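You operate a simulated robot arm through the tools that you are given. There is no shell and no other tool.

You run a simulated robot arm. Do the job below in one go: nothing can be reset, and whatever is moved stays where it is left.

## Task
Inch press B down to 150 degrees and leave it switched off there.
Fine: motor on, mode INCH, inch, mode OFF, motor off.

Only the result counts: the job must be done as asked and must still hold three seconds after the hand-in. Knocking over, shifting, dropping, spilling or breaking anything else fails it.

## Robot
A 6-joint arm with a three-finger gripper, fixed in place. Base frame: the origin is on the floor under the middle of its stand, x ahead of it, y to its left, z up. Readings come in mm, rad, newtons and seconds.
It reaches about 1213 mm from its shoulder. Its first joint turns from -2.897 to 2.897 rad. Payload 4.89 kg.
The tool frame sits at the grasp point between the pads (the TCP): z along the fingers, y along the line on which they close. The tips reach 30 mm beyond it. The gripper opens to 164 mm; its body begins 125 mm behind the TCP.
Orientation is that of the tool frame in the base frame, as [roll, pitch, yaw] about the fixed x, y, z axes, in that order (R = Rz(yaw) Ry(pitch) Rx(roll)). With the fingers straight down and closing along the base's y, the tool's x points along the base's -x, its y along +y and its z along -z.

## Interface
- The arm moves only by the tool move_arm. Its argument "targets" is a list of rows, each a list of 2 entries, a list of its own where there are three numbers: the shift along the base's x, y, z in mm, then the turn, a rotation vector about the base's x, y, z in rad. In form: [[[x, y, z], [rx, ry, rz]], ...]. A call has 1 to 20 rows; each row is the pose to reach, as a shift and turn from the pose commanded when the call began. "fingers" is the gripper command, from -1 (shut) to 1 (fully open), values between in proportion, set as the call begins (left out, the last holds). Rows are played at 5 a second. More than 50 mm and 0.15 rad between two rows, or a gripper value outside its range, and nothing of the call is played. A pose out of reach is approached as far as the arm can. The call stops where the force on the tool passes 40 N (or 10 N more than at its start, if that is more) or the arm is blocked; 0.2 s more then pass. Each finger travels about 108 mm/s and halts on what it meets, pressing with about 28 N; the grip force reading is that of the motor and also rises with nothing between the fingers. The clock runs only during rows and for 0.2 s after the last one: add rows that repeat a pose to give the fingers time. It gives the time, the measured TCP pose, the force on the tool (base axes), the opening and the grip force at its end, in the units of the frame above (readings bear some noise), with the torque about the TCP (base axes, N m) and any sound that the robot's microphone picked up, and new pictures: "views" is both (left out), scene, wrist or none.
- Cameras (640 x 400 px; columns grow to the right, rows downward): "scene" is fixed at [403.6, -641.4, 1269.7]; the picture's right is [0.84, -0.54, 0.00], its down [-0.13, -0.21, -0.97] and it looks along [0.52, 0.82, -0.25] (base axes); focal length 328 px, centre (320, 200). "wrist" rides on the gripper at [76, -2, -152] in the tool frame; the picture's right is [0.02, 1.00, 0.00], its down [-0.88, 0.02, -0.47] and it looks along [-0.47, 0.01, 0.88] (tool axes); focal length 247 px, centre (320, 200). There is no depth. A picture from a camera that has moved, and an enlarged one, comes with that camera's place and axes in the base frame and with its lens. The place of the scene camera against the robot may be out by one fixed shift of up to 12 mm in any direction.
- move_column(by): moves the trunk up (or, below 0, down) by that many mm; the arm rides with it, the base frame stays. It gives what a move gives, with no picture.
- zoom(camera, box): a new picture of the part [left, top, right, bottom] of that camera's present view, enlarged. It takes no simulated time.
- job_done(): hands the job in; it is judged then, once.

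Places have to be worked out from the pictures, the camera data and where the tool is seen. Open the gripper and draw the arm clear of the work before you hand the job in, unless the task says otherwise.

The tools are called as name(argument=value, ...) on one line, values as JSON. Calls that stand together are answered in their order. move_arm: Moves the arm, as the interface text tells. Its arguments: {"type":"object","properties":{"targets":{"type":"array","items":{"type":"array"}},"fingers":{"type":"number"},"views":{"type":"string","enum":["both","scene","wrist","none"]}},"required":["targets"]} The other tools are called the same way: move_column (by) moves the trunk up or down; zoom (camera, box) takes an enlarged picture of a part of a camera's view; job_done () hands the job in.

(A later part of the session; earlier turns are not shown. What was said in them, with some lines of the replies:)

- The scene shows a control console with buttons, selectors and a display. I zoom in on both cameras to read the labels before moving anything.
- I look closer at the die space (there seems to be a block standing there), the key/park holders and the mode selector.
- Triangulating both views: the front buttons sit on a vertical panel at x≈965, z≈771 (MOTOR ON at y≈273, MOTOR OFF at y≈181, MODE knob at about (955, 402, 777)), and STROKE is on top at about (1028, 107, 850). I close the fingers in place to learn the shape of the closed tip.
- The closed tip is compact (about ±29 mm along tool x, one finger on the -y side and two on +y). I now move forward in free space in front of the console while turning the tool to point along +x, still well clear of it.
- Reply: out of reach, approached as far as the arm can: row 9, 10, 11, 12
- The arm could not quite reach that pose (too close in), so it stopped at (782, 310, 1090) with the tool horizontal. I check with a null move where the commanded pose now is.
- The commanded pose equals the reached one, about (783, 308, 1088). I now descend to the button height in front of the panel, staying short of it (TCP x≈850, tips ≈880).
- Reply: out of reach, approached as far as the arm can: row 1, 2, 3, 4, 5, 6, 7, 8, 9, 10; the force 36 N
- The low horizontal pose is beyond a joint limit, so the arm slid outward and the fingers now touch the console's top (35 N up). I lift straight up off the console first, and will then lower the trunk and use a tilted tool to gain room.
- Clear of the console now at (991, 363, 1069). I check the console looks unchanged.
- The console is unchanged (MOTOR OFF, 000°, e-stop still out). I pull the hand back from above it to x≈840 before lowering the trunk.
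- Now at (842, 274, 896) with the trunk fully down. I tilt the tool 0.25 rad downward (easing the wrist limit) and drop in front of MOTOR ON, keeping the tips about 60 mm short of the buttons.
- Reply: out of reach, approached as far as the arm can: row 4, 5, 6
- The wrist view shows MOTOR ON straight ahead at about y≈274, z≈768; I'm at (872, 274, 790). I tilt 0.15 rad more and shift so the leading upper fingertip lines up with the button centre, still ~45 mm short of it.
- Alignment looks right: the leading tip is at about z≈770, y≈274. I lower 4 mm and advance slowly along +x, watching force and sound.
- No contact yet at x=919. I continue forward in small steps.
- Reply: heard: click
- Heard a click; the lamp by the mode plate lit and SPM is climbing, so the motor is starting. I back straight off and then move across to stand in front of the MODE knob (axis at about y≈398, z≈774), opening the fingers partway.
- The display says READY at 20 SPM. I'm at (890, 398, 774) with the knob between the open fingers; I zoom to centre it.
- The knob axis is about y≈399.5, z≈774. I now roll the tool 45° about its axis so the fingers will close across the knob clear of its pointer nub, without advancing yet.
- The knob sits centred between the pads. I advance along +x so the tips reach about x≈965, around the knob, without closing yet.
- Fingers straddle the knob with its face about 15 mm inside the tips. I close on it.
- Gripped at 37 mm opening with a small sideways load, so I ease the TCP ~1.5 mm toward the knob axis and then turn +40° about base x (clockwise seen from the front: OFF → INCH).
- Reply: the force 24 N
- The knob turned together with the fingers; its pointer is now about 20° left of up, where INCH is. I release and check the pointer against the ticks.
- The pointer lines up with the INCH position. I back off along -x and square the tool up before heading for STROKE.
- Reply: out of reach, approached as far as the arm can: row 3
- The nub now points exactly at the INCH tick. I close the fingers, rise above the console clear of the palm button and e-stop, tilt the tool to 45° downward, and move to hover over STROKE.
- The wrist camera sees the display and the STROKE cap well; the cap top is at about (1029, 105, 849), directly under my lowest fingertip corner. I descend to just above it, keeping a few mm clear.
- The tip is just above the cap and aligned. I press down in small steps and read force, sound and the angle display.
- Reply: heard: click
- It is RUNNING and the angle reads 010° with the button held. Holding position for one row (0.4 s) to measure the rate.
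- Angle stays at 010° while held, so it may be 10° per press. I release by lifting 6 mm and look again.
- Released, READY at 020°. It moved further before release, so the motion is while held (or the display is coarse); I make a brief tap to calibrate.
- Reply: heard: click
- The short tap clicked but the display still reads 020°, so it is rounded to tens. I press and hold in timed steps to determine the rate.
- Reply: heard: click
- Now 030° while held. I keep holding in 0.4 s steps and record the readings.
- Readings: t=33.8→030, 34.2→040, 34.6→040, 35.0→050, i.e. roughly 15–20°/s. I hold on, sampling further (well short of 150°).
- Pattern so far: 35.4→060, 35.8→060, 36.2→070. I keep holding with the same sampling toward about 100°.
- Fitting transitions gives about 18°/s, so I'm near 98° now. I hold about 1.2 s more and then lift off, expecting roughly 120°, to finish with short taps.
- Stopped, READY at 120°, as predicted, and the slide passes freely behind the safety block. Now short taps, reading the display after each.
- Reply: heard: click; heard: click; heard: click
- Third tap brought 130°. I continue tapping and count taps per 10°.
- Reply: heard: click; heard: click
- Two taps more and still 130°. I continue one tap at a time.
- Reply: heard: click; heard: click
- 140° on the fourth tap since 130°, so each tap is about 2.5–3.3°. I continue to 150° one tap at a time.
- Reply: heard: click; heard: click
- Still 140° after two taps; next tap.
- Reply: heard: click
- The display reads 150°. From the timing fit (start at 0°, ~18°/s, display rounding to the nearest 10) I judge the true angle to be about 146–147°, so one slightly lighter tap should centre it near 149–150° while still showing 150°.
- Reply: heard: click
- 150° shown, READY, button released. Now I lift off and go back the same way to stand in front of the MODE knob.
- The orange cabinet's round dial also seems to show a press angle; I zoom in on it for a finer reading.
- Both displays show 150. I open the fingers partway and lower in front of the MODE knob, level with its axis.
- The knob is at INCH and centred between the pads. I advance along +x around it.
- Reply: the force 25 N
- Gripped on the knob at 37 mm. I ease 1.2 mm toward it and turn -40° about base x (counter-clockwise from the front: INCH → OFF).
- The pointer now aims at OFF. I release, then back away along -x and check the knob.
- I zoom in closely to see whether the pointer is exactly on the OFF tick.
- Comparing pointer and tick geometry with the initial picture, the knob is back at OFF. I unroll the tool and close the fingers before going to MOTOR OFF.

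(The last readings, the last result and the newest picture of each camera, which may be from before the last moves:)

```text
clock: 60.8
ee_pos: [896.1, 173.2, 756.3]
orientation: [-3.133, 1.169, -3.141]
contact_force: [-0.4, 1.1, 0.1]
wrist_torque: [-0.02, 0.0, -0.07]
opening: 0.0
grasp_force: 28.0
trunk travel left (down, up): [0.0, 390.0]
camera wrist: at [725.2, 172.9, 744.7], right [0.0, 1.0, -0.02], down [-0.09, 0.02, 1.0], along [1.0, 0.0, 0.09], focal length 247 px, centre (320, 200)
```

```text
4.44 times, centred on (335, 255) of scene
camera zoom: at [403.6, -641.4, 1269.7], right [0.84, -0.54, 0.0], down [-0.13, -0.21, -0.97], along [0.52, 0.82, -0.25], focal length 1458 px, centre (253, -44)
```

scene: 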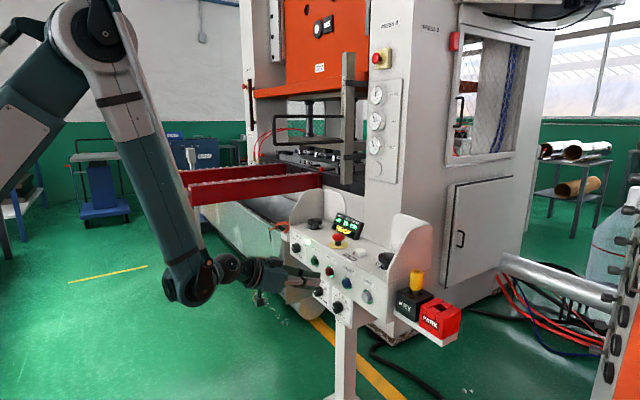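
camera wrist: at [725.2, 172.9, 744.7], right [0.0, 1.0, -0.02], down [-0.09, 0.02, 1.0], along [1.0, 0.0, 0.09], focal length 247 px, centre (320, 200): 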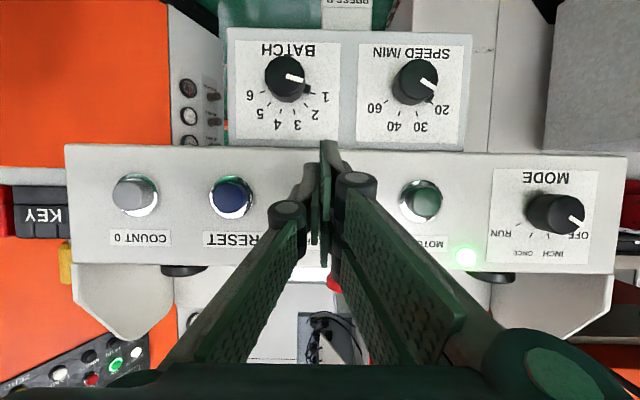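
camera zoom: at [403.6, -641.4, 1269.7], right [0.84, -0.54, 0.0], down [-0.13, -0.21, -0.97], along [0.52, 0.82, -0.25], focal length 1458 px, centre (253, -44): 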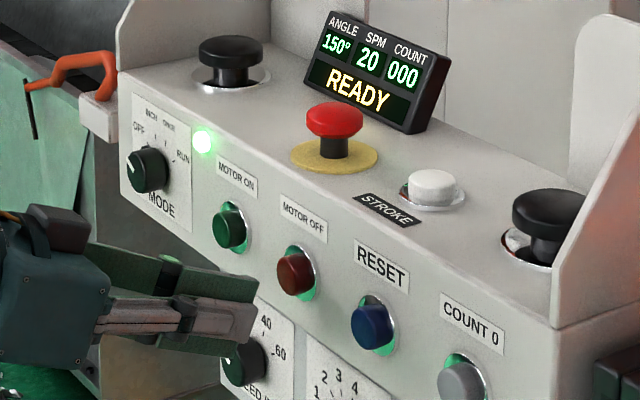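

MOTOR OFF's centre is about y≈179, z≈766; I shift 3.5 mm right and 3 mm down so the leading fingertip meets it, and advance slowly to the depth that clicked MOTOR ON.

move_arm(targets=[[[8, -3.5, -3], [0, 0, 0]], [[17, -3.5, -3], [0, 0, 0]], [[23, -3.5, -3], [0, 0, 0]], [[26, -3.5, -3], [0, 0, 0]], [[29, -3.5, -3], [0, 0, 0]], [[31, -3.5, -3], [0, 0, 0]], [[33, -3.5, -3], [0, 0, 0]], [[35, -3.5, -3], [0, 0, 0]]])

zoom(camera="scene", box=[270, 210, 400, 300])

```text
clock: 62.6
ee_pos: [930.3, 167.6, 750.8]
orientation: [-3.134, 1.168, -3.14]
contact_force: [-12.9, -1.2, -1.6]
wrist_torque: [0.0, -0.13, 0.04]
opening: 0.0
grasp_force: 28.0
trunk travel left (down, up): [0.0, 390.0]
heard: click
camera wrist: at [759.5, 169.0, 740.7], right [0.0, 1.0, -0.02], down [-0.09, 0.02, 1.0], along [1.0, 0.0, 0.09], focal length 247 px, centre (320, 200)
```

scene: 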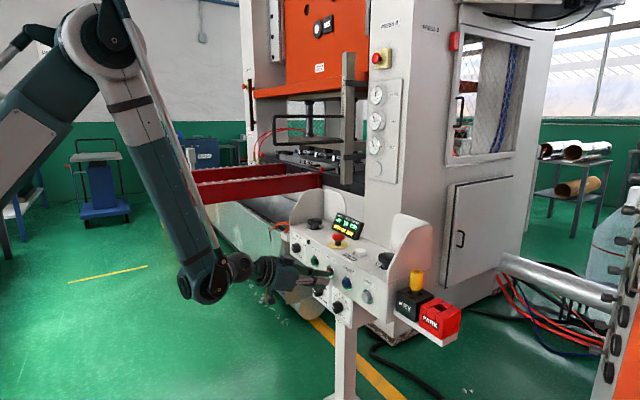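
wrist: 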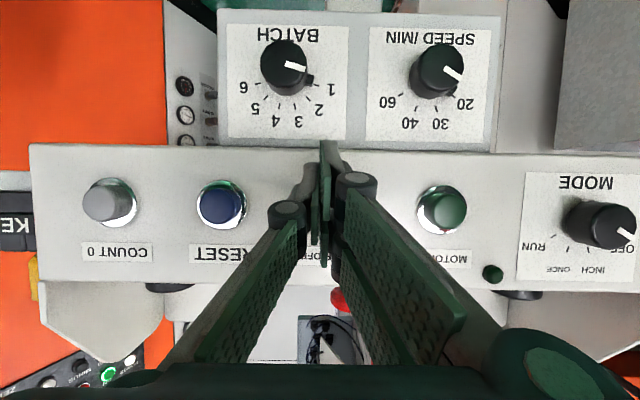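

```text
4.44 times, centred on (335, 255) of scene
camera zoom: at [403.6, -641.4, 1269.7], right [0.84, -0.54, 0.0], down [-0.13, -0.21, -0.97], along [0.52, 0.82, -0.25], focal length 1458 px, centre (253, -44)
```

zoom: 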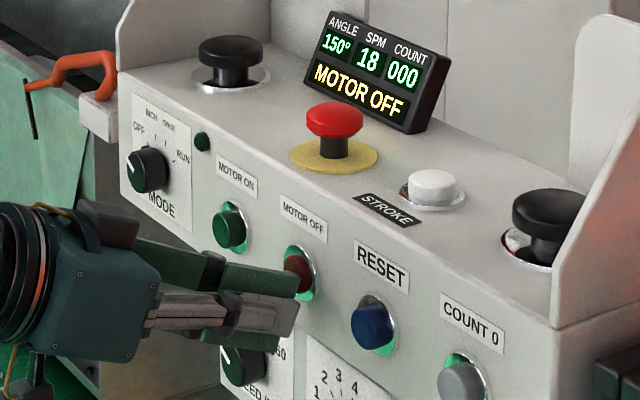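

Click heard, lamp out, display MOTOR OFF at 150° with SPM running down. I back off the button and withdraw up and away from the console.

move_arm(targets=[[[-10, 0, 0], [0, 0, 0]], [[-20, 0, 0], [0, 0, 0]], [[-30, 0, 0], [0, 0, 0]], [[-35, 0, 20], [0, 0.05, 0]], [[-40, 0, 50], [0, 0.12, 0]], [[-50, 0, 85], [0, 0.2, 0]], [[-65, 0, 120], [0, 0.3, 0]], [[-80, 0, 155], [0, 0.4, 0]], [[-95, 0, 190], [0, 0.5, 0]], [[-110, 0, 225], [0, 0.6, 0]], [[-130, 0, 255], [0, 0.7, 0]], [[-150, 0, 275], [0, 0.8, 0]]])

move_arm(targets=[[[0, 0, 0], [0, 0, 0]], [[0, 0, 0], [0, 0, 0]], [[0, 0, 0], [0, 0, 0]], [[0, 0, 0], [0, 0, 0]], [[0, 0, 0], [0, 0, 0]]], fingers=1)

zoom(camera="scene", box=[270, 200, 430, 310])

zoom(camera="scene", box=[285, 225, 325, 265])

```text
clock: 65.2
ee_pos: [781.8, 167.6, 1025.0]
orientation: [-3.134, 0.369, 3.141]
contact_force: [-0.1, -0.4, 0.3]
wrist_torque: [-0.03, 0.01, -0.03]
opening: 0.0
grasp_force: 28.2
trunk travel left (down, up): [0.0, 390.0]
camera wrist: at [655.4, 168.1, 1140.1], right [-0.02, 1.0, -0.01], down [0.65, 0.02, 0.76], along [0.76, 0.0, -0.65], focal length 247 px, centre (320, 200)
```

scene: 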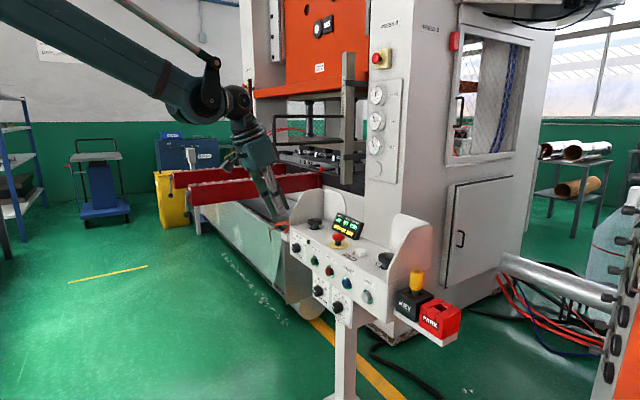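
wrist: 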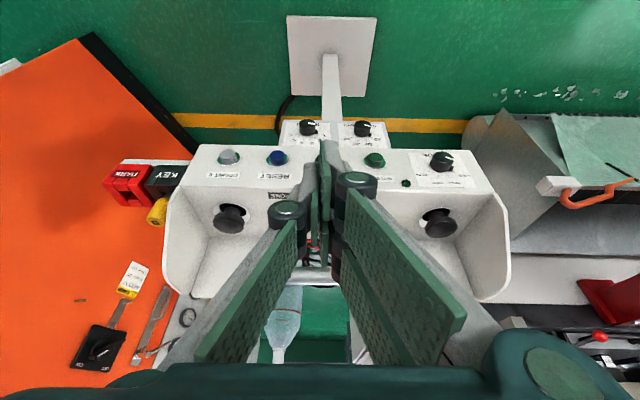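

```text
clock: 66.4
ee_pos: [781.8, 167.0, 1025.8]
orientation: [-3.134, 0.369, -3.141]
contact_force: [0.6, -0.2, -0.9]
wrist_torque: [-0.02, -0.01, 0.04]
opening: 164.2
grasp_force: 0.1
trunk travel left (down, up): [0.0, 390.0]
camera wrist: at [655.3, 168.1, 1139.6], right [-0.02, 1.0, -0.01], down [0.65, 0.02, 0.76], along [0.76, 0.0, -0.65], focal length 247 px, centre (320, 200)
```

scene: 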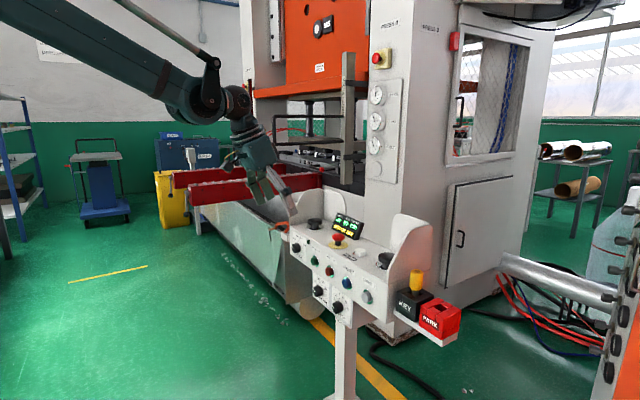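
wrist: 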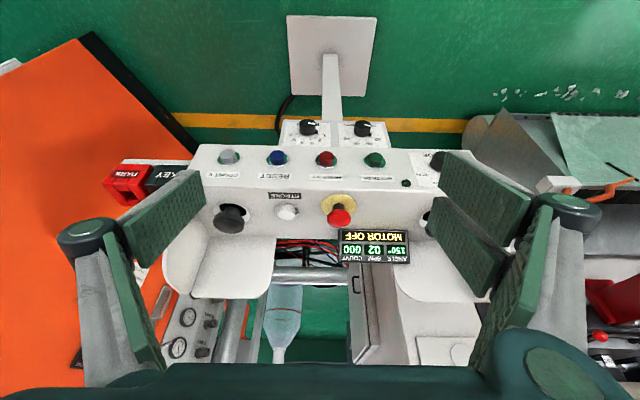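

```text
3.64 times, centred on (350, 255) of scene
camera zoom: at [403.6, -641.4, 1269.7], right [0.84, -0.54, 0.0], down [-0.13, -0.21, -0.97], along [0.52, 0.82, -0.25], focal length 1193 px, centre (211, 0)
```

zoom: 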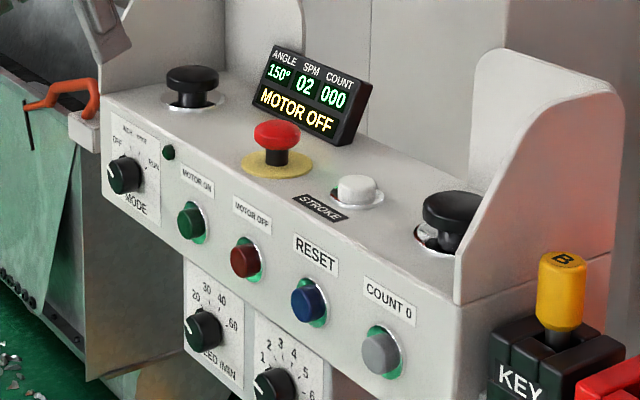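

```text
10.00 times, centred on (305, 245) of scene
camera zoom: at [403.6, -641.4, 1269.7], right [0.84, -0.54, 0.0], down [-0.13, -0.21, -0.97], along [0.52, 0.82, -0.25], focal length 3280 px, centre (470, -250)
```

zoom: 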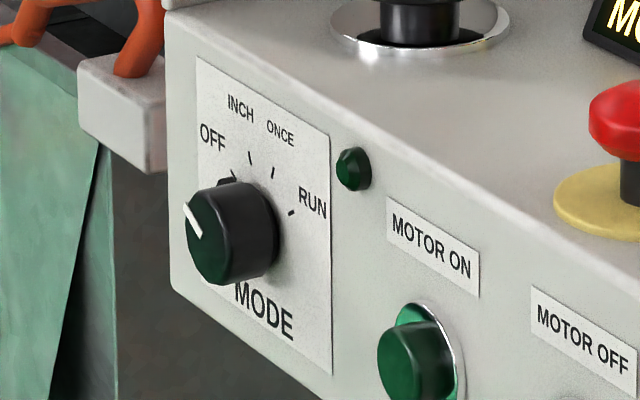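

Mode OFF, motor off, 150°, SPM running down to 02, fingers open. I draw the arm further back and confirm the state holds.

move_arm(targets=[[[-25, -10, 20], [0, 0.06, 0]], [[-50, -20, 40], [0, 0.12, 0]], [[-75, -30, 55], [0, 0.18, 0]], [[-100, -40, 70], [0, 0.24, 0]], [[-125, -50, 80], [0, 0.3, 0]], [[-140, -60, 90], [0, 0.35, 0]], [[-140, -60, 90], [0, 0.35, 0]], [[-140, -60, 90], [0, 0.35, 0]], [[-140, -60, 90], [0, 0.35, 0]], [[-140, -60, 90], [0, 0.35, 0]]])

zoom(camera="scene", box=[270, 200, 430, 310])

zoom(camera="wrist", box=[240, 180, 480, 330])

```text
clock: 68.6
ee_pos: [641.2, 109.6, 1113.8]
orientation: [-3.134, 0.018, 3.141]
contact_force: [-0.3, 0.7, -0.7]
wrist_torque: [0.0, 0.01, -0.02]
opening: 164.0
grasp_force: 0.1
trunk travel left (down, up): [0.0, 390.0]
camera wrist: at [561.1, 109.5, 1265.8], right [-0.02, 1.0, -0.01], down [0.87, 0.02, 0.49], along [0.49, 0.0, -0.87], focal length 247 px, centre (320, 200)
```

scene: 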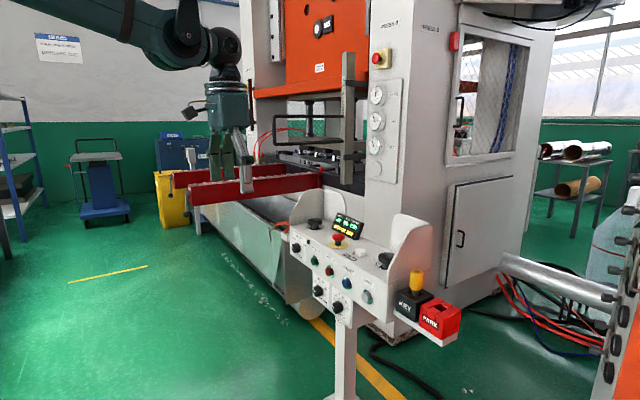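
wrist: 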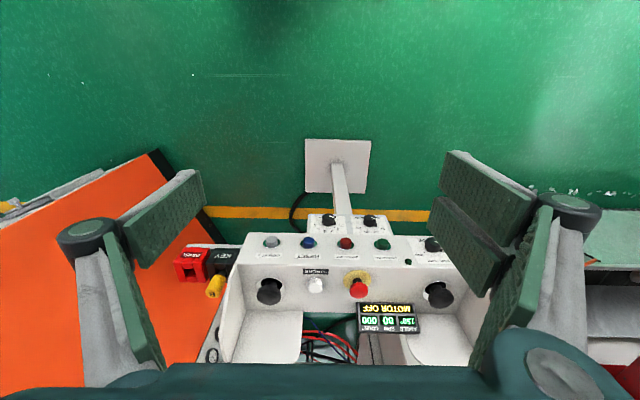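

```text
3.64 times, centred on (350, 255) of scene
camera zoom: at [403.6, -641.4, 1269.7], right [0.84, -0.54, 0.0], down [-0.13, -0.21, -0.97], along [0.52, 0.82, -0.25], focal length 1193 px, centre (211, 0)
```

zoom: 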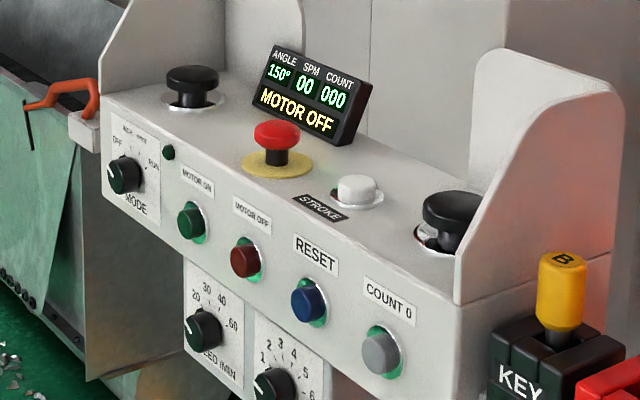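

```text
2.67 times, centred on (360, 255) of wrist
camera zoom: at [561.1, 109.5, 1265.8], right [-0.02, 1.0, -0.01], down [0.87, 0.02, 0.49], along [0.49, 0.0, -0.87], focal length 659 px, centre (213, 53)
```

zoom: 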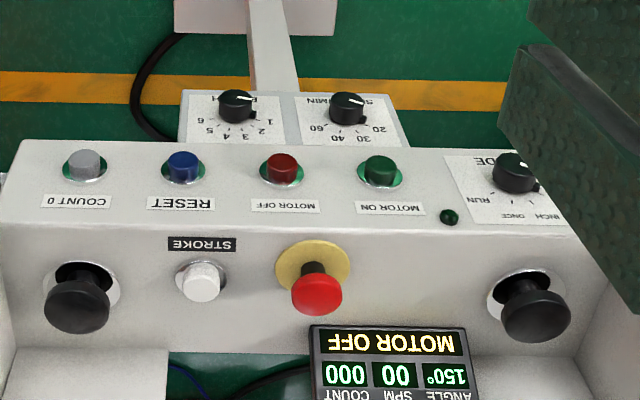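

The display holds at ANGLE 150°, SPM 00 and MOTOR OFF. The mode knob is at OFF, nothing else was disturbed, and the arm is clear with the gripper open, so I hand the job in.

job_done()

```text
The job is handed in.
```

Press B is inched down and showing 150 degrees, with the mode knob at OFF and the motor off. The press display settled at 150°, SPM 00, "MOTOR OFF".

- **Angle accuracy:** the display appears to round to the nearest 10 degrees. Working from the press timing, I estimate the true angle is about 149 degrees. If the display rounds down instead, it would be nearer 154.
- **Contact with the console:** early on, the arm slid further out than I commanded. The fingers pressed on the console's top edge with about 36 N until I lifted them off. I checked afterwards and the console looked unchanged, and nothing else was moved.
- **Arm:** it is drawn back clear of the console with the gripper open. I lowered the trunk by its full 175 mm to reach the panel, and it is still down there.
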